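You operate a simulated robot arm through the tools that you are given. There is no shell and no other tool. Be economical: measure what you need, move in short steps, check, and stop when the job is done.

You are at the controls of a simulated two-armed robot. One attempt, no reset.

Task
Put the grey rubber pad on the top of the radiator sill. Put the blue plate on the top of the drying rack. Close the wool drawer. Fetch the red book and set it on the wooden tray. Any order will do.

The check looks at the end state, three seconds after you hand in, the way a careful person would. Anything else that was tipped, shoved, dropped, spilled or broken makes it a failure.

Robot
Two 7-joint arms with vacuum grippers on one trunk, on a base that drives. Base frame: it is fixed to the floor where the robot stands at the start and does not move with it; the origin is under the middle of the robot, x ahead of it, y to its left, z up. Lengths are in m, angles in degrees, forces in N, time in s.
The left shoulder is at the start at [0.07, 0.173, 1.029], the right one opposite. Places, roughly: blue plate (17x15x3 cm) [0.6, -10.8, 0.7]; grey rubber pad (8x5x5 cm) [0.5, 0.1, 0.8]; red book [-2.5, 0.5, 0.75]; top of the drying rack [0.1, -7.6, 0.9]; top of the radiator sill [-1.6, 1.5, 0.8]; wooden tray (35x19x8 cm) [-2.6, 0.1, 0.8]; wool drawer [0.4, -9.6, 0.7]. Payload 3.5 kg a hand.
Tool frame (each hand has its own): the origin (TCP) lies in the middle of the cups' lips, and z points out of the cups. The gripper has 2 cups of 0.032 m across, covering 0.032 by 0.08 m (tool x, y); the bellows give 0.01 m. With the vacuum on, a cup seals on a smooth face that it is pressed against (1 to 4 N); it does not hold porous or soft things. The pull reaches 76 N.
Orientation is told as [roll, pitch, yaw] about the base's x, y, z axes, in that order, counted from this pose: with the cups facing straight down, the tool's x points along the base's -x, its y along +y and its z along -z.

Tools
- The arms move only by the tool servo_tool. It takes "left_motion", "right_motion" or both (then of equal length, played together; a hand with none holds still); each is a list of rows, each an object (a shift or turn left out is 0, a gripper value left out holds the last) with "vacuum": the vacuum: 1 switches it on, 0 off; "dp": the shift along the tool's x, y, z in cm, a list of three; "turn": the turn, a rotation vector about the tool's x, y, z in degrees, a list of three. In form: [{"vacuum": vacuum, "dp": [x, y, z], "turn": [rx, ry, rz]}, ...]. A call has 1 to 12 rows; each row is the pose to reach, as a shift and turn from the pose commanded when the call began, along the tool's axes at that moment. Each row takes 0.2 s and may step no farther than 0.05 m and 8.6 degrees from the row before; otherwise, or with a gripper value out of range, the whole call is refused. Where a pose cannot be reached the arm comes as near as it can. A force on the tool above 40 N (or 10 N above the force at the start of the call, whichever is more), or a blocked arm, ends the call early, and 0.2 s more pass. The pull builds up within a second once a cup has sealed. Time passes only in rows, and 0.2 s behind the last, so rows that repeat a pose give it time. It gives the time, the measured TCP pose, the force on the tool (base axes) and the pull of the vacuum at its end, in the units of the frame above (readings bear some noise), with the torque about the TCP (base axes, N m) and any sound that the robot's microphone picked up, and new pictures: "pictures" is both (left out), scene, wrist or none (wrist: the cameras of the hands that moved).
- Cameras (640 x 400 px; columns grow to the right, rows downward): "scene" is now at [0.1132, 0.0393, 1.3584]; the picture's right is [0.44, -0.90, 0.00], its down [-0.51, -0.25, -0.82] and it looks along [0.74, 0.36, -0.57] (base axes); focal length 270 px, centre (320, 200). "left" rides on the left gripper at [0.074, -0.019, -0.11] in its tool frame; the picture's right is [0.25, 0.97, 0.00], its down [-0.77, 0.20, -0.60] and it looks along [-0.58, 0.15, 0.80] (tool axes); focal length 218 px, centre (320, 200). "right" rides on the right gripper at [0.074, 0.019, -0.11] in its tool frame; the picture's right is [-0.25, 0.97, 0.00], its down [-0.77, -0.20, -0.60] and it looks along [-0.58, -0.15, 0.80] (tool axes); focal length 218 px, centre (320, 200). There is no depth. A picture from a camera that has moved, and an enlarged one, comes with that camera's place and axes in the base frame and with its lens. The place of the scene camera against the robot may be out by one fixed shift of up to 0.025 m in any direction.
- lift_body(by): slides the trunk up (or, below 0, down) by that many m; the arms and the scene camera ride with it, the base frame stays. It gives what a move gives, with no picture.
- drive_base(legs): drives the robot by 1 to 6 legs, each [ahead, turn to the left] in m and degrees, along the robot's own axes; the way and the turn of a leg run together, so that a leg with both is an arc; at most 1.5 m and 180 degrees a leg. The arms and the cameras ride along, it lands a little off, and it stops where it bumps. It gives what a move gives, and a new picture of the scene camera.
- pan_tilt(pan, tilt): turns the head with the scene camera to pan (to the left, within 86 degrees either way) and tilt (down, from -29 to 69), counted from straight ahead of the robot. It gives what a move gives, and a new picture of the scene camera.
- close_up(camera, box): a new picture of the part [left, top, right, bottom] of that camera's present view, enlarged. The clock stands still meanwhile.
- close_job(): hands the job in; it is judged then, once.

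Work in short steps. Places have to be worked out from the pictures, the camera data and where the tool is seen: move nearer, look again, correct. Check each grasp and each placing, and mend what went wrong. You have 165 turns and 260 pictures in all, those below and enlarged ones among them. Switch the vacuum off and draw the arms clear of the work before you hand the job in, unless the task says otherwise; then end with one line.

The tools are called by a JSON object that holds its "op" and its "data". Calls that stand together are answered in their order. servo_tool: Moves the arms, as the interface text tells. Its arguments: {"type":"object","properties":{"left_motion":{"type":"array","items":{"type":"object","properties":{"vacuum":{"type":"number"},"dp":{"type":"array","items":{"type":"number"}},"turn":{"type":"array","items":{"type":"number"}}}}},"right_motion":{"type":"array","items":{"type":"object","properties":{"vacuum":{"type":"number"},"dp":{"type":"array","items":{"type":"number"}},"turn":{"type":"array","items":{"type":"number"}}}}},"pictures":{"type":"string","enum":["both","scene","wrist","none"]}},"required":[]} The other tools are called the same way: lift_body (by) slides the trunk up or down; drive_base (legs) drives the base; pan_tilt (pan, tilt) turns the head that bears the scene camera; close_up (camera, box) takes an enlarged picture of a part of a camera's view; close_job () hands the job in.

At the start:

```text
clock: 0.0
left_position: [0.4672, 0.4324, 1.1023]
left_orientation: [0.1, 0.1, -0.1]
left_ft_force: [-0.2, -0.3, -0.4]
left_torque: [-0.03, -0.04, 0.03]
left_pull: 0.0
right_position: [0.525, -0.0159, 1.053]
right_orientation: [0.0, -0.1, -0.2]
right_ft_force: [0.5, 0.1, 0.2]
right_torque: [-0.02, -0.03, 0.01]
right_pull: 0.1
trunk travel left (down, up): [-0.525, 0.315]
robot x, y, heading: [0.0013, -0.0038, 0.1]
head pan, tilt: [26.1, 34.4]
```

scene: 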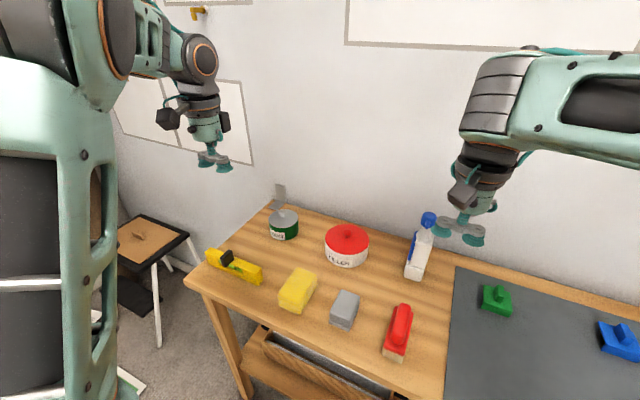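
right: 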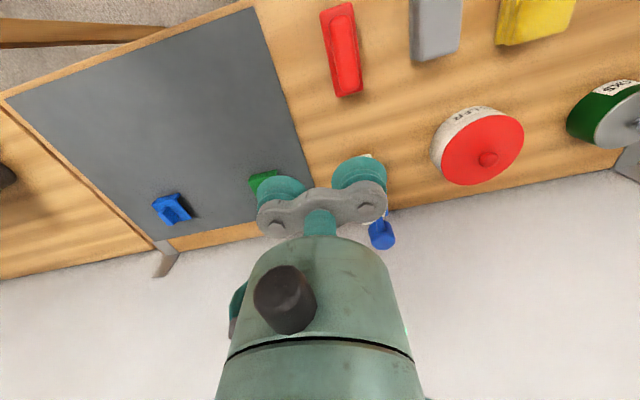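
left: 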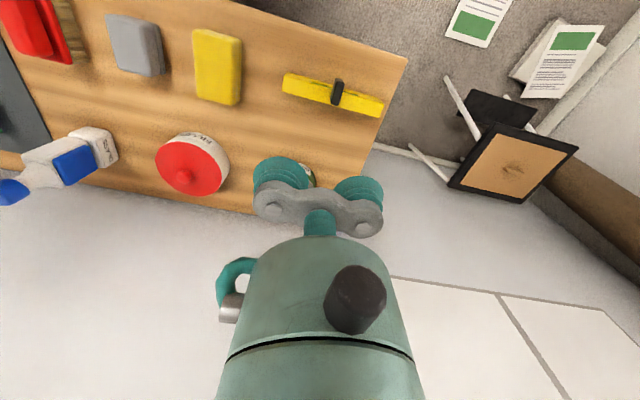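

The grey pad appears at about [0.50, 0.15] by projection. I'll enlarge it to see its orientation before moving.

{"op": "close_up", "data": {"camera": "scene", "box": [260, 240, 420, 340]}}

{"op": "close_up", "data": {"camera": "left", "box": [60, 0, 260, 125]}}

```text
4.00 times, centred on (340, 290) of scene
camera zoom: at [0.1132, 0.0393, 1.3584], right [0.44, -0.9, 0.0], down [-0.51, -0.25, -0.82], along [0.74, 0.36, -0.57], focal length 1080 px, centre (240, -160)
```

zoom: 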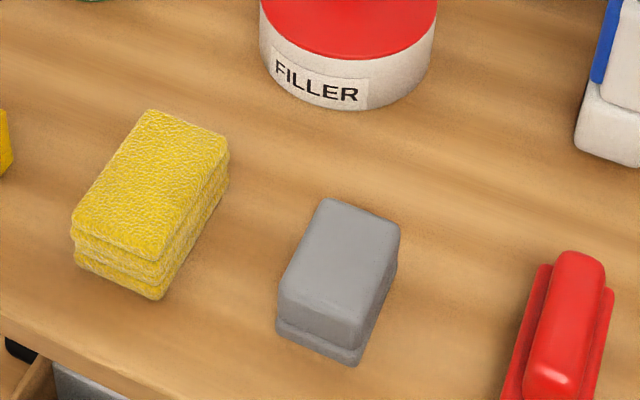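

```text
3.20 times, centred on (160, 62) of left
camera zoom: at [0.393, 0.4139, 1.2133], right [-0.25, 0.97, 0.0], down [0.77, 0.2, 0.6], along [0.58, 0.15, -0.8], focal length 698 px, centre (832, 640)
```

zoom: 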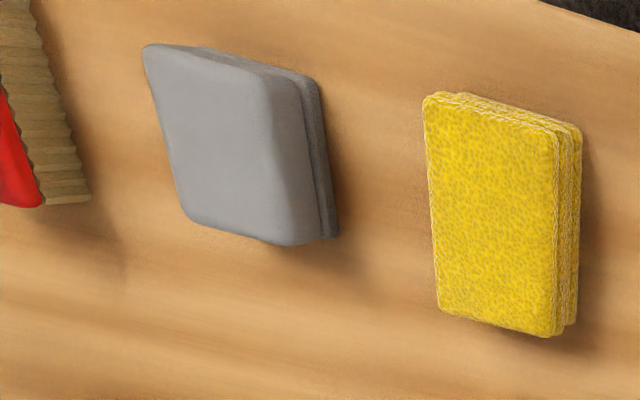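

The pad's long side runs along x, with its centre near [0.48, 0.13] (the wrist and scene cameras differ a bit). I'll bring the right hand above it so that its +y cup covers the pad's middle, then look.

{"op": "servo_tool", "data": {"right_motion": [{"dp": [1.2, 3, 3]}, {"dp": [2.4, 6, 6]}, {"dp": [3.6, 9, 9]}, {"dp": [4.5, 12, 12]}, {"dp": [4.5, 12, 15]}, {"dp": [4.5, 12, 15]}], "pictures": "both"}}

```text
clock: 1.4
left_position: [0.4672, 0.4345, 1.1036]
left_orientation: [0.0, 0.0, 0.0]
left_ft_force: [-0.2, -0.1, -0.3]
left_torque: [0.0, -0.01, 0.02]
left_pull: 0.0
right_position: [0.4781, 0.102, 0.902]
right_orientation: [0.0, 0.0, -0.1]
right_ft_force: [-0.6, -0.7, 0.1]
right_torque: [-0.01, 0.0, 0.0]
right_pull: 0.1
trunk travel left (down, up): [-0.525, 0.315]
robot x, y, heading: [-0.0001, -0.0021, -0.0]
head pan, tilt: [26.1, 34.4]
camera scene: at [0.1127, 0.0398, 1.3585], right [0.44, -0.9, 0.0], down [-0.51, -0.25, -0.82], along [0.74, 0.36, -0.57], focal length 270 px, centre (320, 200)
camera right: at [0.4047, 0.1198, 1.0122], right [0.25, 0.97, 0.0], down [0.77, -0.2, 0.6], along [0.58, -0.15, -0.8], focal length 218 px, centre (320, 200)
```

scene: 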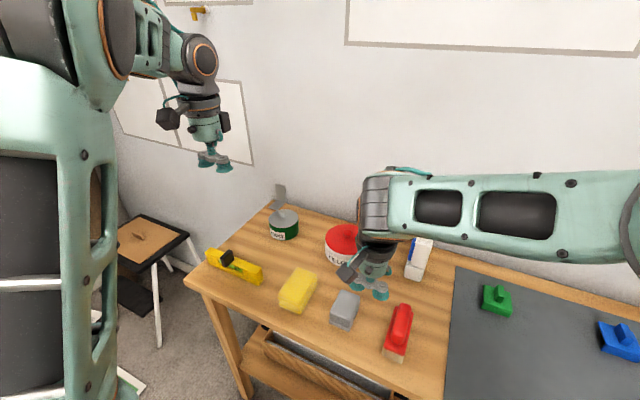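
right: 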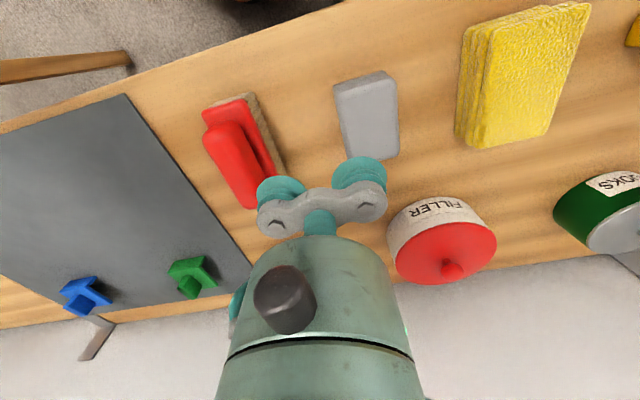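

The pad now reads as centred near [0.479, 0.148]. I shift the hand +2.2 cm in y and descend to just above the top.

{"op": "servo_tool", "data": {"right_motion": [{"dp": [0, 2.2, 2]}, {"dp": [0, 2.2, 5]}, {"dp": [0, 2.2, 8.5]}, {"dp": [0, 2.2, 8.5]}], "pictures": "both"}}

{"op": "close_up", "data": {"camera": "scene", "box": [290, 230, 450, 330]}}

```text
clock: 2.4
left_position: [0.4657, 0.4338, 1.1012]
left_orientation: [0.0, -0.1, 0.0]
left_ft_force: [-0.4, 0.3, -0.3]
left_torque: [0.01, 0.0, 0.01]
left_pull: 0.1
right_position: [0.4873, 0.1196, 0.8248]
right_orientation: [1.3, 0.1, -1.5]
right_ft_force: [-0.4, -0.3, 0.6]
right_torque: [-0.01, 0.0, -0.01]
right_pull: 0.1
trunk travel left (down, up): [-0.525, 0.315]
robot x, y, heading: [-0.0006, -0.0025, 0.2]
head pan, tilt: [26.1, 34.4]
camera scene: at [0.1126, 0.0393, 1.3585], right [0.44, -0.9, 0.0], down [-0.51, -0.25, -0.82], along [0.74, 0.36, -0.57], focal length 270 px, centre (320, 200)
camera right: at [0.4135, 0.1369, 0.9352], right [0.28, 0.96, 0.02], down [0.77, -0.23, 0.6], along [0.58, -0.15, -0.8], focal length 218 px, centre (320, 200)
```

scene: 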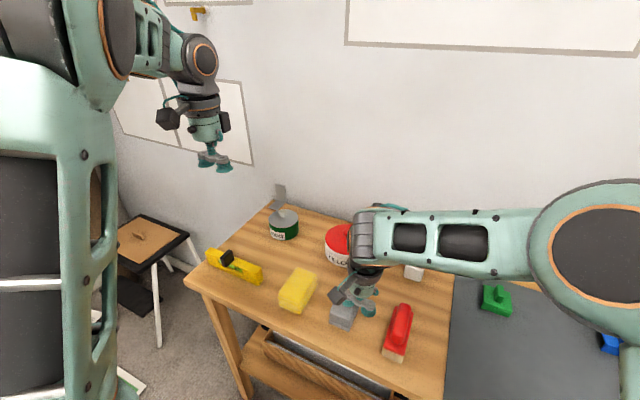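
right: 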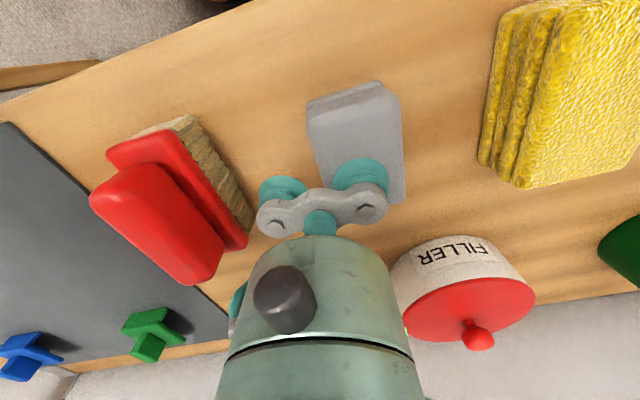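

```text
4.00 times, centred on (370, 280) of scene
camera zoom: at [0.1126, 0.0393, 1.3585], right [0.44, -0.9, 0.0], down [-0.51, -0.25, -0.82], along [0.74, 0.36, -0.57], focal length 1080 px, centre (120, -120)
```

zoom: 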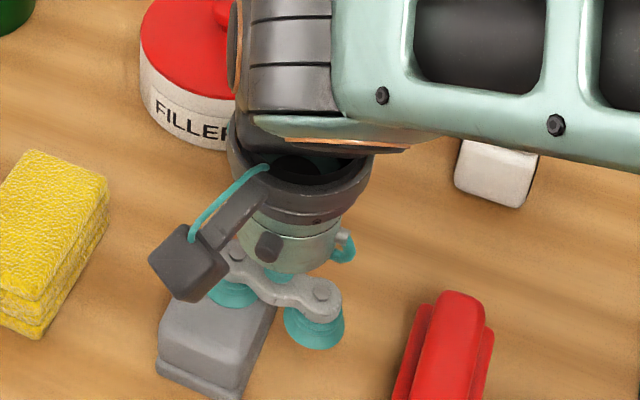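

The right hand is at the edge of its reach here (its pose is drifting), so I'll retract it and use the left hand, which is on the proper side. The pad is at about [0.482, 0.147].

{"op": "servo_tool", "data": {"right_motion": [{"dp": [0, 0, -5]}, {"dp": [0, 0, -10]}, {"dp": [0, -4, -14]}, {"dp": [-1, -9, -18]}, {"dp": [-2, -14, -20]}, {"dp": [-3, -19, -22]}, {"dp": [-3, -23, -22]}], "pictures": "none"}}

{"op": "servo_tool", "data": {"left_motion": [{"dp": [0, -5, 0]}, {"dp": [0, -10, 0]}, {"dp": [0, -15, 0]}, {"dp": [0, -20, 3]}, {"dp": [-0.7, -25, 7]}, {"dp": [-1.5, -26, 12]}, {"dp": [-1.5, -26.1, 17]}, {"dp": [-1.5, -26.1, 22]}, {"dp": [-1.5, -26.1, 25]}, {"dp": [-1.5, -26.1, 27.5]}, {"dp": [-1.5, -26.1, 27.5]}], "pictures": "both"}}

```text
refused: row 3 steps farther than a row can; nothing moved
```

```text
refused: row 4 steps farther than a row can; nothing moved
```

Both were refused for step size; I repeat with smaller steps, the right hand first.

{"op": "servo_tool", "data": {"right_motion": [{"dp": [0, 0, -4.5]}, {"dp": [0, 0, -9]}, {"dp": [0, -3, -12]}, {"dp": [-1, -6.5, -15]}, {"dp": [-2, -10, -18]}, {"dp": [-3, -13.5, -21]}, {"dp": [-3, -18, -22]}, {"dp": [-3, -22, -22]}], "pictures": "none"}}

{"op": "servo_tool", "data": {"left_motion": [{"dp": [0, -5, 0]}, {"dp": [0, -10, 0]}, {"dp": [0, -15, 0]}, {"dp": [0, -19, 2]}, {"dp": [-0.7, -23, 4]}, {"dp": [-1.5, -26, 7]}, {"dp": [-1.5, -26.1, 12]}, {"dp": [-1.5, -26.1, 17]}, {"dp": [-1.5, -26.1, 22]}, {"dp": [-1.5, -26.1, 25]}, {"dp": [-1.5, -26.1, 27.5]}, {"dp": [-1.5, -26.1, 27.5]}], "pictures": "both"}}

```text
clock: 4.2
left_position: [0.4663, 0.4322, 1.1027]
left_orientation: [0.2, 0.1, 0.1]
left_ft_force: [0.3, 0.3, 1.0]
left_torque: [-0.01, 0.0, 0.02]
left_pull: 0.0
right_position: [0.5083, -0.0965, 1.0391]
right_orientation: [0.1, 0.0, 0.0]
right_ft_force: [0.0, 0.0, -0.5]
right_torque: [0.01, -0.02, -0.03]
right_pull: 0.0
trunk travel left (down, up): [-0.525, 0.315]
robot x, y, heading: [-0.0002, 0.0016, 0.3]
head pan, tilt: [26.1, 34.4]
```

```text
clock: 6.8
left_position: [0.4813, 0.1728, 0.8276]
left_orientation: [0.1, 0.0, 0.0]
left_ft_force: [0.0, -0.1, 1.0]
left_torque: [-0.01, 0.0, 0.02]
left_pull: 0.1
right_position: [0.5078, -0.096, 1.039]
right_orientation: [0.0, 0.0, -0.1]
right_ft_force: [-0.1, 0.8, -0.8]
right_torque: [0.01, -0.02, 0.02]
right_pull: 0.0
trunk travel left (down, up): [-0.525, 0.315]
robot x, y, heading: [-0.0013, -0.003, -0.1]
head pan, tilt: [26.1, 34.4]
camera scene: at [0.1127, 0.0392, 1.3585], right [0.44, -0.9, 0.0], down [-0.51, -0.25, -0.82], along [0.74, 0.36, -0.57], focal length 270 px, centre (320, 200)
camera left: at [0.407, 0.1529, 0.9385], right [-0.25, 0.97, 0.0], down [0.77, 0.2, 0.6], along [0.58, 0.15, -0.8], focal length 218 px, centre (320, 200)
```

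scene: 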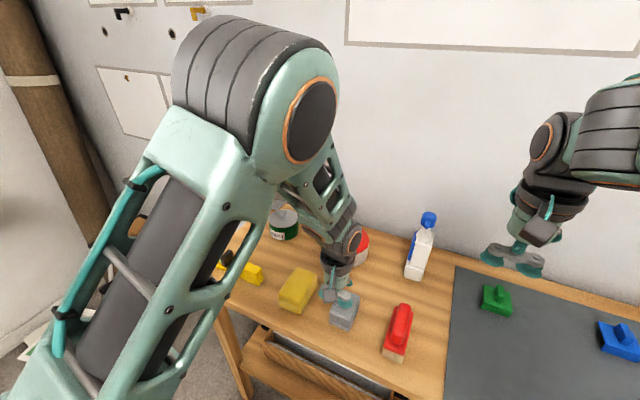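
left: 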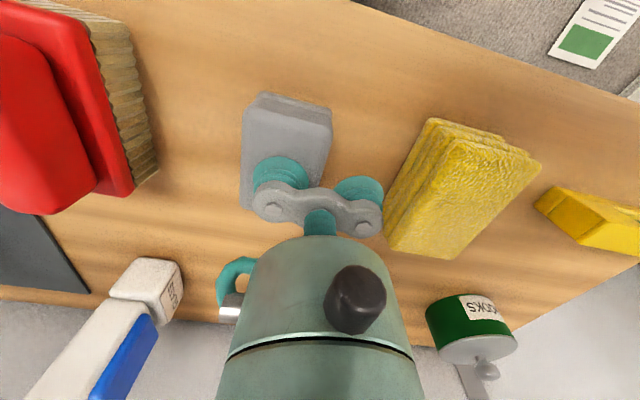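

The -y cup sits over the pad's centre. I descend with vacuum on to near contact.

{"op": "servo_tool", "data": {"left_motion": [{"vacuum": 1, "dp": [0, 0, 1.5]}, {"dp": [0, 0, 3]}, {"dp": [0, 0, 3.6]}, {"dp": [0, 0, 3.9]}, {"dp": [0, 0, 3.9]}, {"dp": [0, 0, 3.9]}], "pictures": "wrist"}}

```text
clock: 7.3
left_position: [0.482, 0.1739, 0.815]
left_orientation: [0.0, -0.6, 0.1]
left_ft_force: [-9.1, 1.2, 24.8]
left_torque: [-0.94, 0.08, -0.09]
left_pull: 38.5
right_position: [0.5058, -0.0959, 1.0401]
right_orientation: [0.1, -0.1, 0.0]
right_ft_force: [-0.3, -0.4, 0.6]
right_torque: [0.02, 0.01, -0.01]
right_pull: 0.1
trunk travel left (down, up): [-0.525, 0.315]
robot x, y, heading: [0.0034, -0.0054, -0.1]
head pan, tilt: [26.1, 34.4]
stopped in row 2 (left hand): the force on the tool passed its limit (the readings are from after the stop); the commanded pose is now the measured one
camera left: at [0.4064, 0.1535, 0.9245], right [-0.25, 0.97, 0.0], down [0.76, 0.2, 0.61], along [0.59, 0.15, -0.79], focal length 218 px, centre (320, 200)
```

left: 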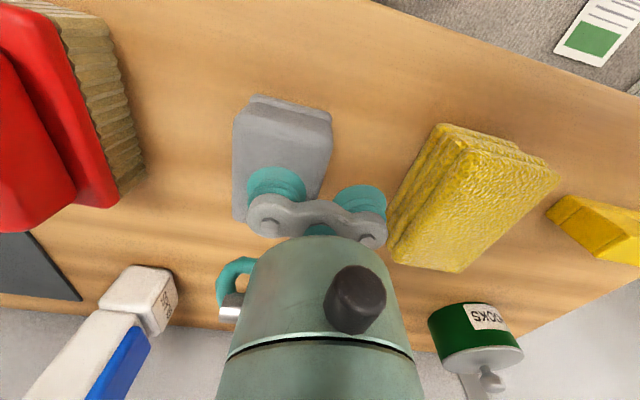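

Contact came higher than expected (pad top ≈ 0.82), and one cup is sealed at 38 N pull. I lift gently and check.

{"op": "servo_tool", "data": {"left_motion": [{"dp": [0, 0, -0.5]}, {"dp": [0, 0, -1]}, {"dp": [0, 0, -2]}, {"dp": [0, 0, -4]}, {"dp": [0, 0, -8]}, {"dp": [0, 0, -8]}], "pictures": "both"}}

```text
clock: 8.7
left_position: [0.4822, 0.1726, 0.8918]
left_orientation: [0.1, -0.4, 0.1]
left_ft_force: [0.8, 0.6, -0.6]
left_torque: [-0.94, 0.01, -0.01]
left_pull: 37.6
right_position: [0.5095, -0.0954, 1.0378]
right_orientation: [0.2, 0.1, -0.1]
right_ft_force: [0.2, -0.2, 1.1]
right_torque: [0.04, 0.0, -0.01]
right_pull: 0.0
trunk travel left (down, up): [-0.525, 0.315]
robot x, y, heading: [-0.0004, -0.0019, 0.0]
head pan, tilt: [26.1, 34.4]
camera scene: at [0.1145, 0.0392, 1.3583], right [0.44, -0.9, 0.0], down [-0.51, -0.25, -0.82], along [0.74, 0.36, -0.57], focal length 270 px, centre (320, 200)
camera left: at [0.4081, 0.1539, 1.0033], right [-0.25, 0.97, 0.0], down [0.77, 0.2, 0.61], along [0.59, 0.15, -0.79], focal length 218 px, centre (320, 200)
```

scene: 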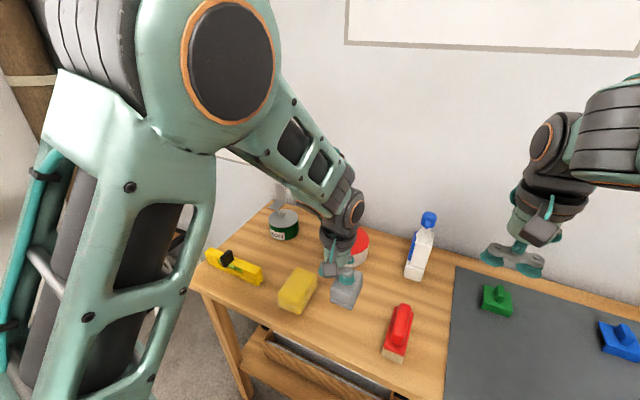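
left: 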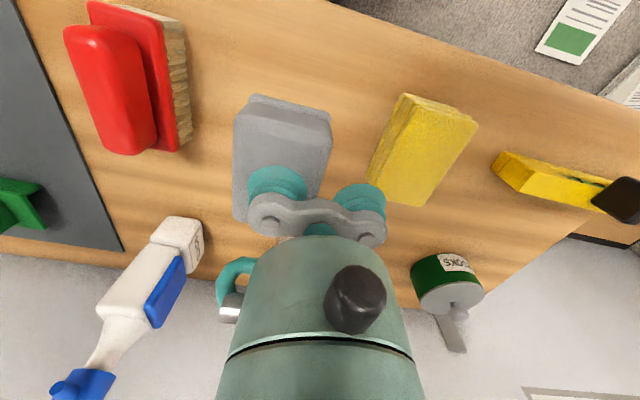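

The pad is held. I raise it well clear and tuck it in, then look to the left rear for the route to the sill.

{"op": "servo_tool", "data": {"left_motion": [{"dp": [0, 1, -4]}, {"dp": [0, 2, -8]}, {"dp": [0, 4, -12]}, {"dp": [1, 6, -16]}, {"dp": [2, 8, -19]}], "pictures": "none"}}

{"op": "pan_tilt", "data": {"pan": 86, "tilt": 25}}

{"op": "pan_tilt", "data": {"pan": -80, "tilt": 25}}

```text
clock: 9.9
left_position: [0.4608, 0.2567, 1.0853]
left_orientation: [-0.2, -0.3, 0.0]
left_ft_force: [0.3, 0.1, -1.1]
left_torque: [-0.96, 0.0, 0.01]
left_pull: 37.7
right_position: [0.5079, -0.0928, 1.0394]
right_orientation: [-0.1, -0.1, 0.0]
right_ft_force: [0.5, 0.1, 0.2]
right_torque: [-0.04, -0.02, -0.01]
right_pull: 0.0
trunk travel left (down, up): [-0.525, 0.315]
robot x, y, heading: [-0.0027, -0.0031, -0.1]
head pan, tilt: [26.1, 34.4]
```

```text
clock: 11.2
left_position: [0.4609, 0.2542, 1.0835]
left_orientation: [0.0, -0.5, 0.1]
left_ft_force: [0.3, 0.2, -0.6]
left_torque: [-0.94, 0.01, -0.01]
left_pull: 37.5
right_position: [0.5077, -0.0948, 1.0392]
right_orientation: [0.0, 0.0, -0.1]
right_ft_force: [-0.5, 0.4, -0.1]
right_torque: [0.02, 0.0, 0.02]
right_pull: 0.1
trunk travel left (down, up): [-0.525, 0.315]
robot x, y, heading: [0.0005, -0.001, 0.0]
head pan, tilt: [85.9, 25.0]
camera scene: at [0.0405, 0.0921, 1.3733], right [1.0, -0.07, 0.0], down [-0.03, -0.42, -0.91], along [0.06, 0.9, -0.42], focal length 270 px, centre (320, 200)
```

scene: 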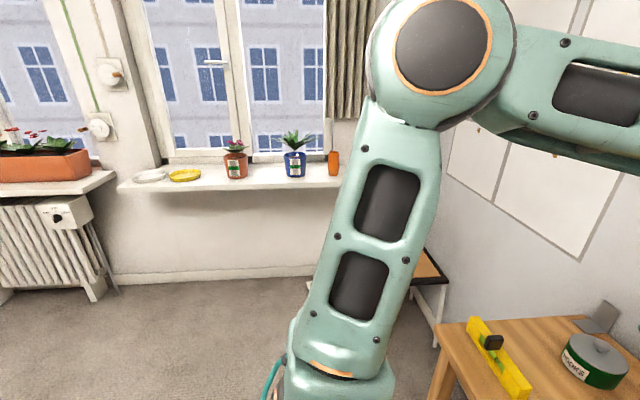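

```text
clock: 13.7
left_position: [0.4603, 0.2546, 1.0836]
left_orientation: [-0.1, -0.4, 0.1]
left_ft_force: [-0.6, 0.6, -0.4]
left_torque: [-0.93, -0.02, 0.01]
left_pull: 37.4
right_position: [0.5089, -0.0951, 1.039]
right_orientation: [-0.1, 0.0, 0.0]
right_ft_force: [1.2, -1.1, -0.2]
right_torque: [0.02, -0.03, 0.0]
right_pull: 0.0
trunk travel left (down, up): [-0.525, 0.315]
robot x, y, heading: [0.0024, -0.0023, 0.5]
head pan, tilt: [-80.0, 25.0]
camera scene: at [0.05, -0.0905, 1.3734], right [-0.98, -0.17, 0.0], down [-0.07, 0.42, -0.91], along [0.16, -0.89, -0.42], focal length 270 px, centre (320, 200)
```

scene: 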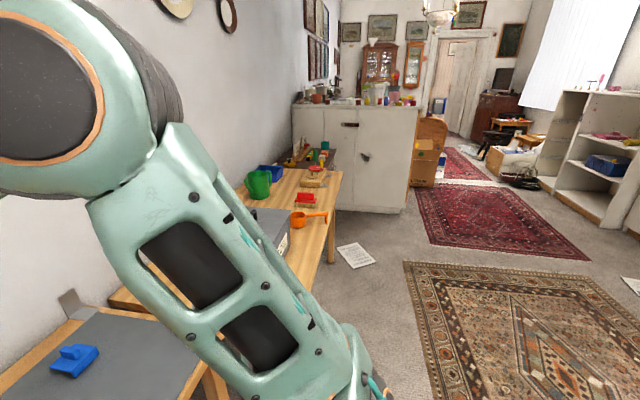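

The sill with plants is on the left; the radiator with the flower box lies farther back. I back away from the bench 0.4 m and turn left to face it.

{"op": "drive_base", "data": {"legs": [[-0.45, 0], [0, 110]]}}

{"op": "pan_tilt", "data": {"pan": 0, "tilt": 25}}

{"op": "pan_tilt", "data": {"pan": 50, "tilt": 20}}

```text
clock: 21.1
left_position: [-0.8522, 0.3475, 1.0844]
left_orientation: [0.0, -0.4, 109.5]
left_ft_force: [0.2, 0.6, -0.7]
left_torque: [0.31, -0.86, -0.05]
left_pull: 37.3
right_position: [-0.5383, 0.5085, 1.039]
right_orientation: [0.0, 0.0, 109.4]
right_ft_force: [0.0, 0.1, 0.5]
right_torque: [-0.01, 0.0, 0.01]
right_pull: 0.0
trunk travel left (down, up): [-0.525, 0.315]
robot x, y, heading: [-0.4568, 0.0021, 109.6]
head pan, tilt: [-80.0, 25.0]
camera scene: at [-0.4102, 0.0916, 1.3734], right [0.49, -0.87, 0.0], down [-0.37, -0.21, -0.91], along [0.79, 0.45, -0.42], focal length 270 px, centre (320, 200)
```

scene: 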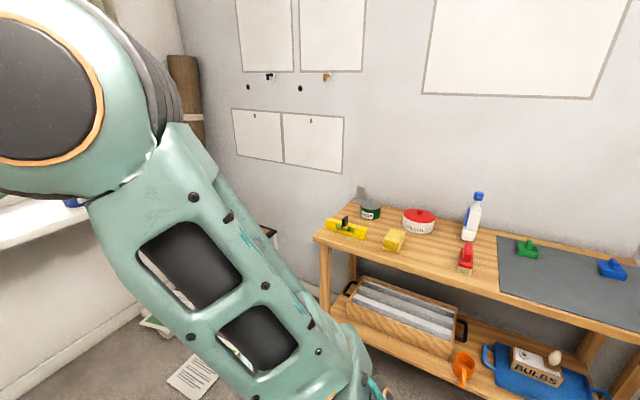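

```text
clock: 22.6
left_position: [-0.8516, 0.3479, 1.0852]
left_orientation: [0.1, -0.4, 109.5]
left_ft_force: [0.8, 0.4, -1.1]
left_torque: [0.3, -0.83, 0.01]
left_pull: 37.5
right_position: [-0.5374, 0.5082, 1.0395]
right_orientation: [0.1, 0.0, 109.4]
right_ft_force: [0.0, 0.2, -0.3]
right_torque: [0.02, 0.0, -0.03]
right_pull: 0.1
trunk travel left (down, up): [-0.525, 0.315]
robot x, y, heading: [-0.455, -0.0027, 109.6]
head pan, tilt: [0.0, 25.0]
camera scene: at [-0.521, 0.1333, 1.3733], right [0.94, 0.33, 0.0], down [0.14, -0.4, -0.91], along [-0.3, 0.85, -0.42], focal length 270 px, centre (320, 200)
```

scene: 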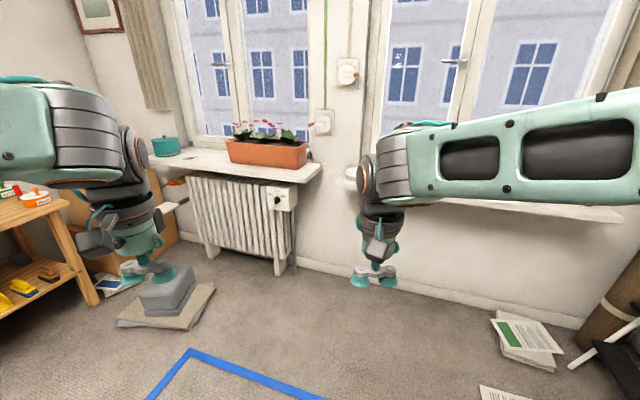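

```text
clock: 23.8
left_position: [-0.8515, 0.3463, 1.084]
left_orientation: [0.0, -0.4, 109.5]
left_ft_force: [-0.7, 0.9, -0.1]
left_torque: [0.28, -0.86, -0.02]
left_pull: 37.6
right_position: [-0.5381, 0.5091, 1.0383]
right_orientation: [0.1, 0.0, 109.4]
right_ft_force: [1.1, 0.3, 1.3]
right_torque: [-0.01, -0.01, -0.03]
right_pull: 0.2
trunk travel left (down, up): [-0.525, 0.315]
robot x, y, heading: [-0.458, -0.0032, 109.8]
head pan, tilt: [50.0, 20.0]
camera scene: at [-0.5775, 0.0791, 1.3814], right [0.35, 0.94, 0.0], down [0.32, -0.12, -0.94], along [-0.88, 0.33, -0.34], focal length 270 px, centre (320, 200)
```

scene: 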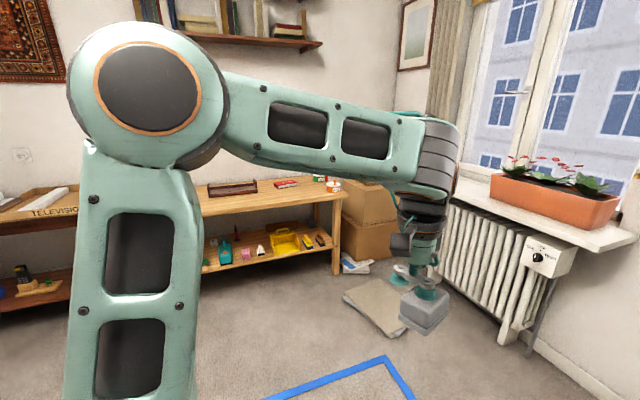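

The radiator sill (green pot at the left end, flower box in the middle) is at roughly x −2.0…−1.05, y≈1.5. A flat cardboard stack lies on the floor around [−1.9, 1.05], so I'll approach from the right side, to about [−0.9, 0.54].

{"op": "drive_base", "data": {"legs": [[0, 20], [0.7, 0]]}}

{"op": "pan_tilt", "data": {"pan": 5, "tilt": 35}}

```text
clock: 28.7
left_position: [-1.392, 0.7243, 1.0848]
left_orientation: [0.0, -0.5, 129.8]
left_ft_force: [-0.1, -0.2, -0.8]
left_torque: [0.63, -0.72, 0.02]
left_pull: 37.6
right_position: [-1.1543, 0.9855, 1.0379]
right_orientation: [0.0, 0.0, 129.9]
right_ft_force: [0.2, 0.2, -0.2]
right_torque: [0.02, 0.0, -0.02]
right_pull: 0.0
trunk travel left (down, up): [-0.525, 0.315]
robot x, y, heading: [-0.9007, 0.5322, 129.8]
head pan, tilt: [50.0, 20.0]
camera scene: at [-1.043, 0.5733, 1.3814], right [0.0, 1.0, 0.0], down [0.34, 0.0, -0.94], along [-0.94, 0.0, -0.34], focal length 270 px, centre (320, 200)
```

scene: 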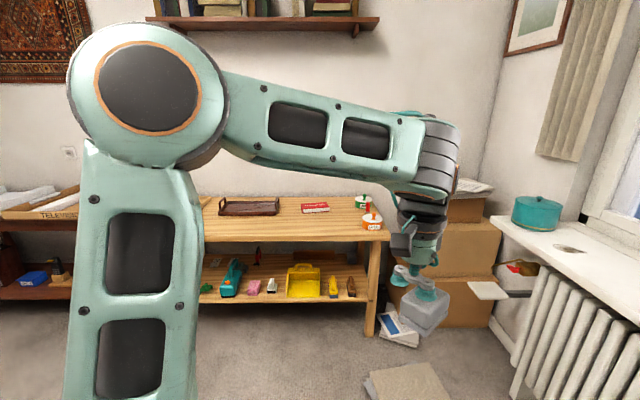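

```text
clock: 29.8
left_position: [-1.3916, 0.7224, 1.0841]
left_orientation: [0.0, -0.4, 129.8]
left_ft_force: [-0.5, 0.0, -0.7]
left_torque: [0.61, -0.68, 0.01]
left_pull: 37.7
right_position: [-1.1554, 0.9832, 1.0382]
right_orientation: [0.1, 0.0, 129.7]
right_ft_force: [0.1, -0.5, 0.3]
right_torque: [0.02, -0.01, -0.02]
right_pull: 0.1
trunk travel left (down, up): [-0.525, 0.315]
robot x, y, heading: [-0.898, 0.5342, 129.8]
head pan, tilt: [5.0, 35.0]
camera scene: at [-1.0119, 0.6353, 1.3576], right [0.71, 0.71, 0.0], down [0.4, -0.41, -0.82], along [-0.58, 0.58, -0.57], focal length 270 px, centre (320, 200)
```

scene: 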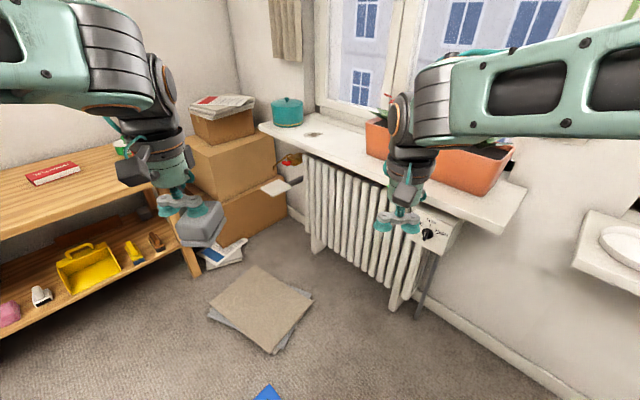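

The sill's free stretch lies between the brown mark and the flower box, about [−1.79, 1.5]. I'll tuck the right hand higher and back so that it clears the flowers, and enlarge the free stretch.

{"op": "servo_tool", "data": {"right_motion": [{"dp": [2, -3, -2]}, {"dp": [4, -6, -4.5]}, {"dp": [6, -9, -7]}, {"dp": [8, -12, -9.5]}, {"dp": [10, -15, -12]}, {"dp": [12, -18, -14.5]}, {"dp": [14, -21, -16]}, {"dp": [15, -23.5, -18]}], "pictures": "none"}}

{"op": "close_up", "data": {"camera": "scene", "box": [220, 80, 540, 280]}}

```text
clock: 31.6
left_position: [-1.3934, 0.7238, 1.0848]
left_orientation: [0.1, -0.6, 129.9]
left_ft_force: [-0.6, 0.5, -0.6]
left_torque: [0.57, -0.69, 0.01]
left_pull: 38.3
right_position: [-0.9606, 1.0402, 1.1616]
right_orientation: [0.1, -0.1, 129.8]
right_ft_force: [-0.6, -0.7, 0.1]
right_torque: [0.0, -0.01, -0.02]
right_pull: 0.1
right hand out of reach, approached as far as the arm can: row 6, 7, 8
trunk travel left (down, up): [-0.525, 0.315]
robot x, y, heading: [-0.9013, 0.5322, 129.8]
head pan, tilt: [5.0, 35.0]
```

```text
2.00 times, centred on (380, 180) of scene
camera zoom: at [-1.0116, 0.6352, 1.3576], right [0.71, 0.71, 0.0], down [0.4, -0.41, -0.82], along [-0.58, 0.58, -0.57], focal length 540 px, centre (200, 240)
```

zoom: 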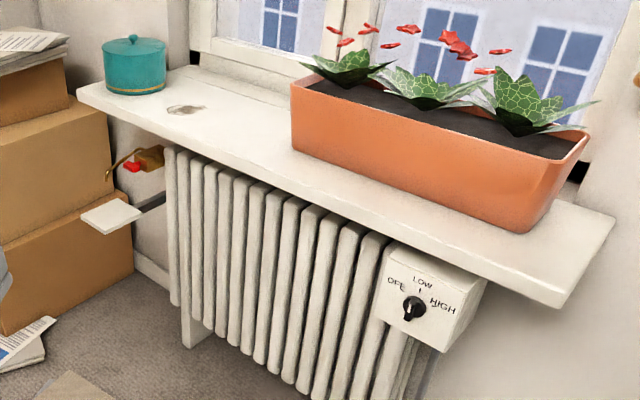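

The brown mark is just worn paint, and there's ample space left of the flower box; I pick [−1.77, 1.53]. First I raise the right hand higher for clearance over the flowers.

{"op": "servo_tool", "data": {"right_motion": [{"dp": [0, 0, -3]}, {"dp": [0, 0, -6]}, {"dp": [0, 0, -10]}, {"dp": [0, 0, -14]}], "pictures": "none"}}

```text
clock: 32.6
left_position: [-1.3929, 0.7238, 1.0848]
left_orientation: [0.1, -0.6, 129.9]
left_ft_force: [-0.8, -0.5, 0.0]
left_torque: [0.59, -0.7, -0.01]
left_pull: 37.7
right_position: [-0.9617, 1.0398, 1.2995]
right_orientation: [-0.1, 0.0, 129.8]
right_ft_force: [-0.3, -0.1, 0.1]
right_torque: [0.0, -0.01, 0.0]
right_pull: 0.1
right hand out of reach, approached as far as the arm can: row 1, 2
trunk travel left (down, up): [-0.525, 0.315]
robot x, y, heading: [-0.9025, 0.5348, 129.7]
head pan, tilt: [5.0, 35.0]
```

Drive 0.56 m ahead then turn right 12° to put the target on the left hand's side.

{"op": "drive_base", "data": {"legs": [[0.56, 0], [0, -12]]}}

{"op": "pan_tilt", "data": {"pan": 25, "tilt": 35}}

```text
clock: 36.5
left_position: [-1.7002, 1.245, 1.085]
left_orientation: [0.0, -0.4, 118.2]
left_ft_force: [0.1, 0.1, 0.1]
left_torque: [0.44, -0.79, -0.02]
left_pull: 37.7
right_position: [-1.2181, 1.4687, 1.2975]
right_orientation: [0.1, 0.0, 118.2]
right_ft_force: [-0.4, -0.5, 0.1]
right_torque: [-0.01, 0.02, 0.01]
right_pull: 0.0
trunk travel left (down, up): [-0.525, 0.315]
robot x, y, heading: [-1.2622, 0.9589, 118.0]
head pan, tilt: [5.0, 35.0]
camera scene: at [-1.3473, 1.0796, 1.3576], right [0.84, 0.55, 0.0], down [0.31, -0.48, -0.82], along [-0.45, 0.69, -0.57], focal length 270 px, centre (320, 200)
```

scene: 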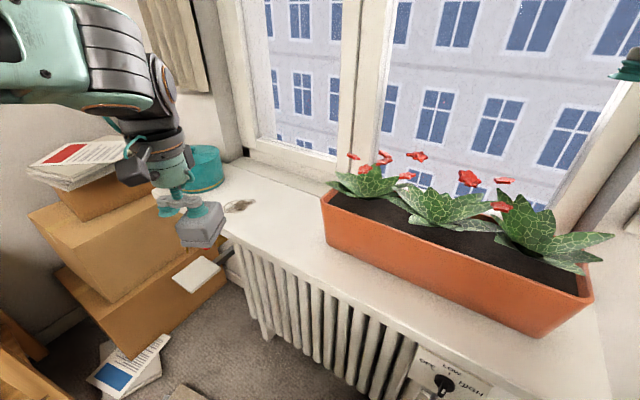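

```text
clock: 37.4
left_position: [-1.7024, 1.2457, 1.0847]
left_orientation: [0.0, -0.5, 118.2]
left_ft_force: [0.0, 0.1, -0.4]
left_torque: [0.42, -0.81, 0.0]
left_pull: 38.4
right_position: [-1.218, 1.4683, 1.2977]
right_orientation: [0.1, -0.1, 118.3]
right_ft_force: [0.2, 0.1, -0.1]
right_torque: [0.01, 0.01, -0.04]
right_pull: 0.0
trunk travel left (down, up): [-0.525, 0.315]
robot x, y, heading: [-1.2594, 0.9599, 118.3]
head pan, tilt: [25.0, 35.0]
camera scene: at [-1.3698, 1.0586, 1.3576], right [0.6, 0.8, 0.0], down [0.46, -0.34, -0.82], along [-0.66, 0.49, -0.57], focal length 270 px, centre (320, 200)
```

scene: 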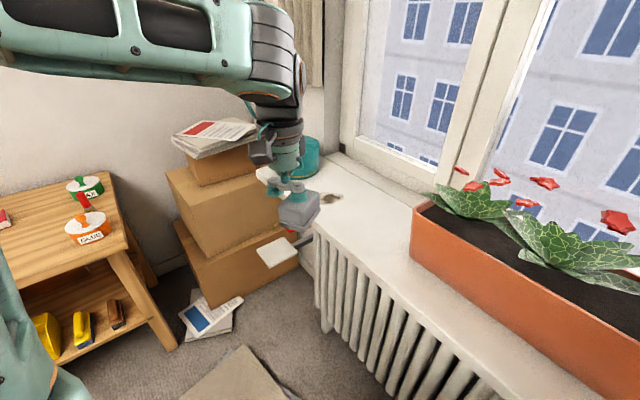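

Comparing both views puts the sill at z≈0.85 and the target pad spot at [−1.77, 1.53]. I move the left hand forward over it, staying high.

{"op": "servo_tool", "data": {"left_motion": [{"dp": [-4.5, -0.8, 0]}, {"dp": [-9, -1.6, 0]}, {"dp": [-13.5, -2.4, 0]}, {"dp": [-18, -3.2, 0]}, {"dp": [-22.5, -4, 1]}, {"dp": [-26.5, -4.5, 2.5]}, {"dp": [-29.7, -4.9, 4]}, {"dp": [-29.7, -4.9, 4]}], "pictures": "both"}}

```text
clock: 39.0
left_position: [-1.7847, 1.5097, 1.0446]
left_orientation: [0.2, -0.8, 117.9]
left_ft_force: [0.8, 12.0, -25.9]
left_torque: [0.58, 0.52, 0.63]
left_pull: 37.9
left hand out of reach, approached as far as the arm can: row 7, 8
right_position: [-1.2161, 1.4684, 1.2969]
right_orientation: [0.1, -0.1, 118.2]
right_ft_force: [-0.4, -0.7, 1.2]
right_torque: [0.0, -0.02, -0.01]
right_pull: 0.0
trunk travel left (down, up): [-0.525, 0.315]
robot x, y, heading: [-1.2552, 0.9604, 118.3]
head pan, tilt: [25.0, 35.0]
stopped in row 8 (left hand): the force on the tool passed its limit (the readings are from after the stop); the commanded pose is now the measured one
camera scene: at [-1.3689, 1.0582, 1.3577], right [0.6, 0.8, 0.0], down [0.46, -0.34, -0.82], along [-0.66, 0.49, -0.57], focal length 270 px, centre (320, 200)
camera left: at [-1.7323, 1.4524, 1.1558], right [-0.74, -0.68, 0.0], down [-0.53, 0.58, 0.62], along [-0.42, 0.45, -0.79], focal length 218 px, centre (320, 200)
```

scene: 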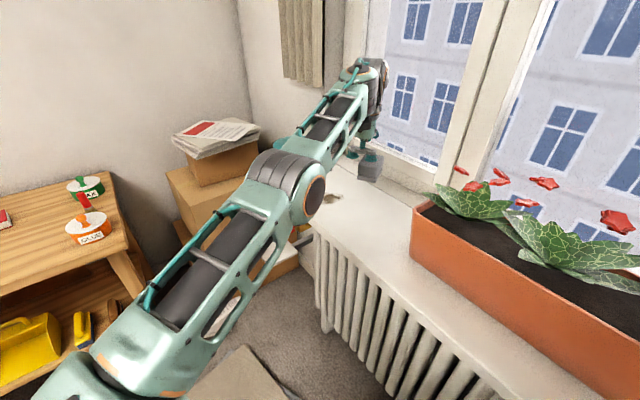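
left: 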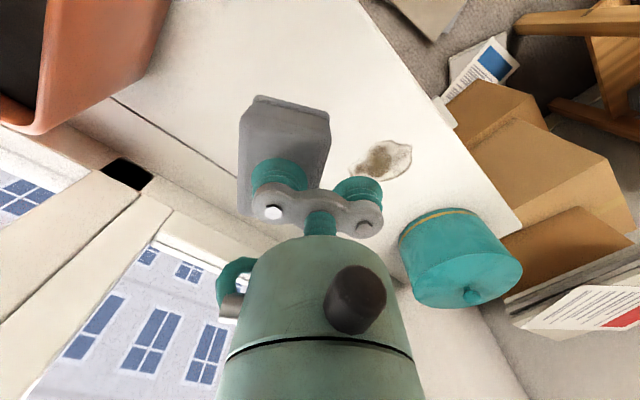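

Something of the wrist touched (window side) with the pad still above the sill. I back straight off 4 cm and check the forces.

{"op": "servo_tool", "data": {"left_motion": [{"dp": [2, 0, 0]}, {"dp": [4, 0, 0]}, {"dp": [4, 0, 0]}], "pictures": "scene"}}

{"op": "close_up", "data": {"camera": "scene", "box": [280, 40, 440, 240]}}

```text
clock: 39.8
left_position: [-1.7653, 1.4749, 1.0441]
left_orientation: [0.2, -0.5, 117.9]
left_ft_force: [-0.6, -0.5, 0.1]
left_torque: [0.38, -0.82, 0.02]
left_pull: 37.8
right_position: [-1.2181, 1.4703, 1.2967]
right_orientation: [0.1, 0.1, 118.2]
right_ft_force: [-0.1, 0.5, 0.5]
right_torque: [-0.05, 0.02, -0.01]
right_pull: 0.0
trunk travel left (down, up): [-0.525, 0.315]
robot x, y, heading: [-1.2567, 0.9616, 118.2]
head pan, tilt: [25.0, 35.0]
camera scene: at [-1.37, 1.06, 1.3574], right [0.6, 0.8, 0.0], down [0.46, -0.34, -0.82], along [-0.66, 0.49, -0.57], focal length 270 px, centre (320, 200)
```

scene: 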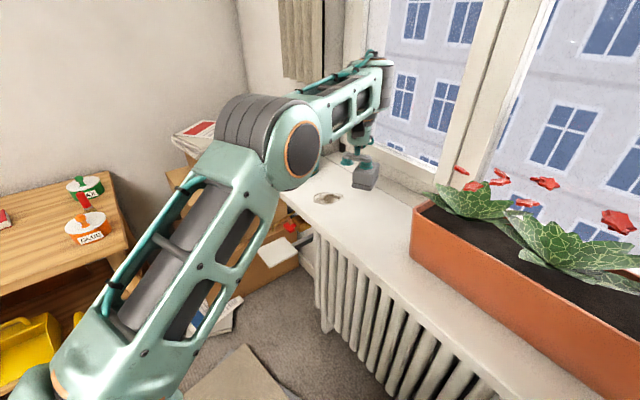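

```text
2.00 times, centred on (360, 140) of scene
camera zoom: at [-1.37, 1.06, 1.3574], right [0.6, 0.8, 0.0], down [0.46, -0.34, -0.82], along [-0.66, 0.49, -0.57], focal length 540 px, centre (240, 320)
```

zoom: 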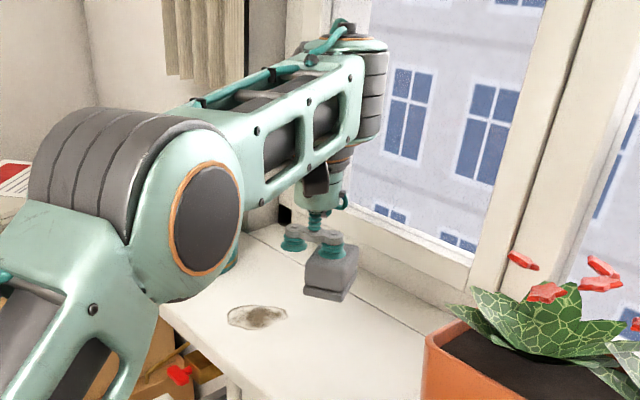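

Free again; the pad hangs about 5 cm below the lips, so contact should come near z≈0.905. I descend to 0.925 and then look.

{"op": "servo_tool", "data": {"left_motion": [{"dp": [0, 0, 4]}, {"dp": [0, 0, 8]}, {"dp": [0, 0, 11]}, {"dp": [0, 0, 12]}, {"dp": [0, 0, 12]}], "pictures": "both"}}

{"op": "close_up", "data": {"camera": "scene", "box": [280, 100, 440, 240]}}

```text
clock: 41.0
left_position: [-1.7674, 1.4747, 0.9249]
left_orientation: [0.1, -0.6, 117.9]
left_ft_force: [-0.5, 0.5, -0.6]
left_torque: [0.39, -0.8, -0.02]
left_pull: 37.8
right_position: [-1.2175, 1.4683, 1.2974]
right_orientation: [0.1, 0.0, 118.3]
right_ft_force: [0.1, -0.1, -0.1]
right_torque: [0.01, 0.02, 0.01]
right_pull: 0.1
trunk travel left (down, up): [-0.525, 0.315]
robot x, y, heading: [-1.2588, 0.9612, 118.2]
head pan, tilt: [25.0, 35.0]
camera scene: at [-1.3695, 1.0585, 1.3576], right [0.6, 0.8, 0.0], down [0.46, -0.34, -0.82], along [-0.66, 0.49, -0.57], focal length 270 px, centre (320, 200)
camera left: at [-1.7151, 1.4172, 1.0352], right [-0.74, -0.68, 0.0], down [-0.53, 0.58, 0.61], along [-0.41, 0.45, -0.79], focal length 218 px, centre (320, 200)
```

scene: 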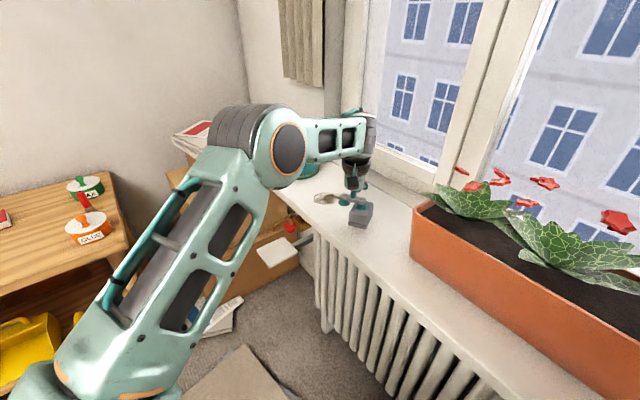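
left: 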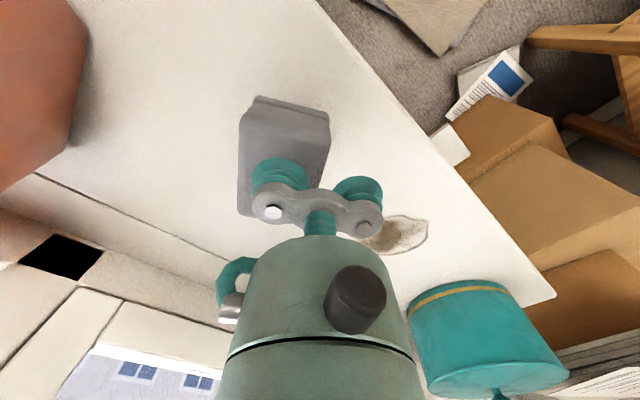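

```text
2.86 times, centred on (360, 170) of scene
camera zoom: at [-1.3695, 1.0585, 1.3576], right [0.6, 0.8, 0.0], down [0.46, -0.34, -0.82], along [-0.66, 0.49, -0.57], focal length 772 px, centre (206, 286)
```

zoom: 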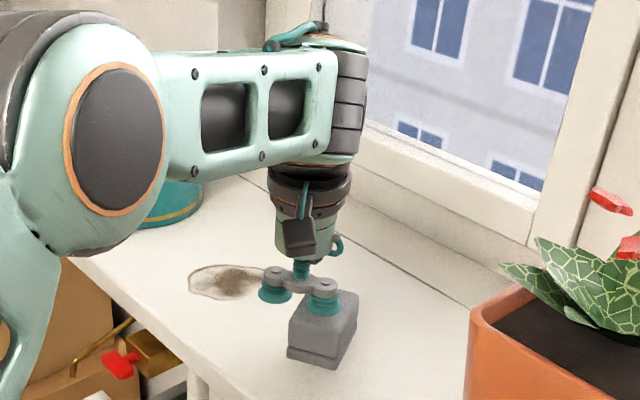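

Plenty of sill around the pad. I lower slowly until contact shows in the force.

{"op": "servo_tool", "data": {"left_motion": [{"dp": [0, 0, 0.5]}, {"dp": [0, 0, 1]}, {"dp": [0, 0, 1.5]}, {"dp": [0, 0, 1.5]}], "pictures": "none"}}

```text
clock: 42.0
left_position: [-1.7674, 1.4751, 0.9101]
left_orientation: [0.2, -0.6, 117.8]
left_ft_force: [-0.2, 0.1, -0.4]
left_torque: [0.4, -0.83, 0.02]
left_pull: 37.6
right_position: [-1.2169, 1.4687, 1.2972]
right_orientation: [0.0, 0.0, 118.1]
right_ft_force: [-0.2, -1.5, 0.5]
right_torque: [0.0, -0.01, -0.01]
right_pull: 0.0
trunk travel left (down, up): [-0.525, 0.315]
robot x, y, heading: [-1.2612, 0.9576, 118.5]
head pan, tilt: [25.0, 35.0]
```

Still no contact; I continue in small steps.

{"op": "servo_tool", "data": {"left_motion": [{"dp": [0, 0, 0.4]}, {"dp": [0, 0, 0.8]}, {"dp": [0, 0, 1.2]}, {"dp": [0, 0, 1.2]}], "pictures": "none"}}

{"op": "close_up", "data": {"camera": "scene", "box": [310, 140, 410, 240]}}

```text
clock: 43.0
left_position: [-1.7678, 1.4744, 0.8973]
left_orientation: [0.1, -0.6, 117.9]
left_ft_force: [0.0, -0.4, -0.6]
left_torque: [0.41, -0.82, -0.03]
left_pull: 37.6
right_position: [-1.2179, 1.4693, 1.2982]
right_orientation: [0.1, -0.1, 118.1]
right_ft_force: [0.1, 0.2, -1.0]
right_torque: [-0.03, 0.01, 0.04]
right_pull: 0.1
trunk travel left (down, up): [-0.525, 0.315]
robot x, y, heading: [-1.2565, 0.9563, 118.2]
head pan, tilt: [25.0, 35.0]
```

```text
4.00 times, centred on (360, 190) of scene
camera zoom: at [-1.3696, 1.0586, 1.3576], right [0.6, 0.8, 0.0], down [0.46, -0.34, -0.82], along [-0.66, 0.49, -0.57], focal length 1080 px, centre (160, 240)
```

zoom: 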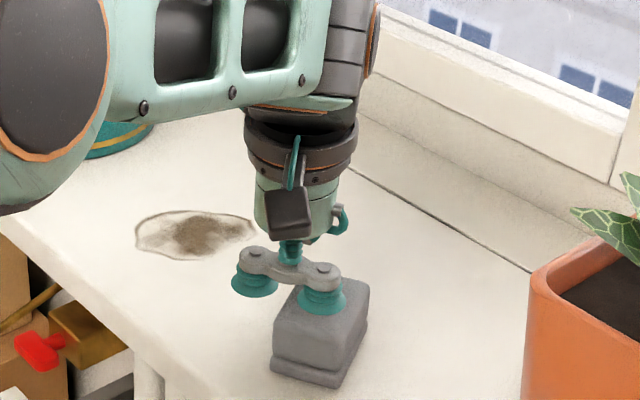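

No contact yet; I go on in finer steps.

{"op": "servo_tool", "data": {"left_motion": [{"dp": [0, 0, 0.4]}, {"dp": [0, 0, 0.8]}, {"dp": [0, 0, 1.2]}, {"dp": [0, 0, 1.2]}], "pictures": "none"}}

```text
clock: 44.0
left_position: [-1.7677, 1.475, 0.8896]
left_orientation: [0.2, -1.0, 117.9]
left_ft_force: [-6.4, 9.8, 29.6]
left_torque: [0.29, -1.15, 0.18]
left_pull: 37.8
right_position: [-1.2155, 1.4678, 1.2978]
right_orientation: [0.1, -0.1, 118.2]
right_ft_force: [-0.7, -0.5, -0.7]
right_torque: [-0.03, 0.0, 0.0]
right_pull: 0.0
trunk travel left (down, up): [-0.525, 0.315]
robot x, y, heading: [-1.2613, 0.9615, 118.1]
head pan, tilt: [25.0, 35.0]
```

Contact at ~0.892 (30 N up). I ease up a little, release and then rise.

{"op": "servo_tool", "data": {"left_motion": [{"dp": [0, 0, -0.4]}, {"vacuum": 0, "dp": [0, 0, -0.4]}, {"dp": [0, 0, -0.4]}, {"dp": [0, 0, -0.4]}, {"dp": [0, 0, -0.4]}, {"dp": [0, 0, -0.4]}, {"dp": [0, 0, -1]}, {"dp": [0, 0, -2]}, {"dp": [0, 0, -4]}, {"dp": [0, 0, -8]}], "pictures": "scene"}}

```text
clock: 46.2
left_position: [-1.7657, 1.4747, 0.9669]
left_orientation: [0.3, -0.7, 117.8]
left_ft_force: [0.5, -0.6, -0.3]
left_torque: [0.01, 0.05, -0.04]
left_pull: 0.1
right_position: [-1.2156, 1.4692, 1.2977]
right_orientation: [0.1, -0.2, 118.2]
right_ft_force: [0.1, 0.1, -0.4]
right_torque: [0.0, -0.01, 0.0]
right_pull: 0.0
trunk travel left (down, up): [-0.525, 0.315]
robot x, y, heading: [-1.2566, 0.9612, 118.1]
head pan, tilt: [25.0, 35.0]
camera scene: at [-1.3688, 1.0579, 1.3577], right [0.6, 0.8, 0.0], down [0.46, -0.34, -0.82], along [-0.66, 0.49, -0.57], focal length 270 px, centre (320, 200)
```

scene: 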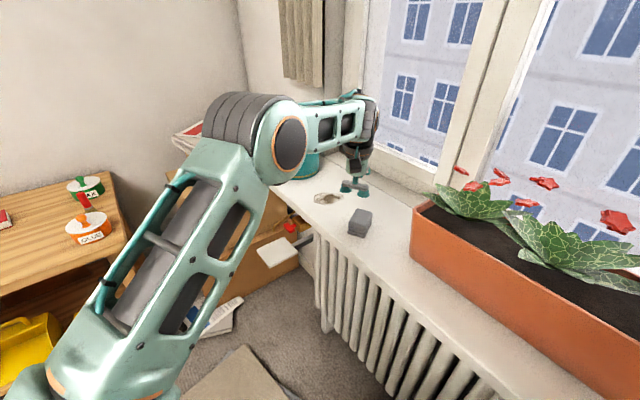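

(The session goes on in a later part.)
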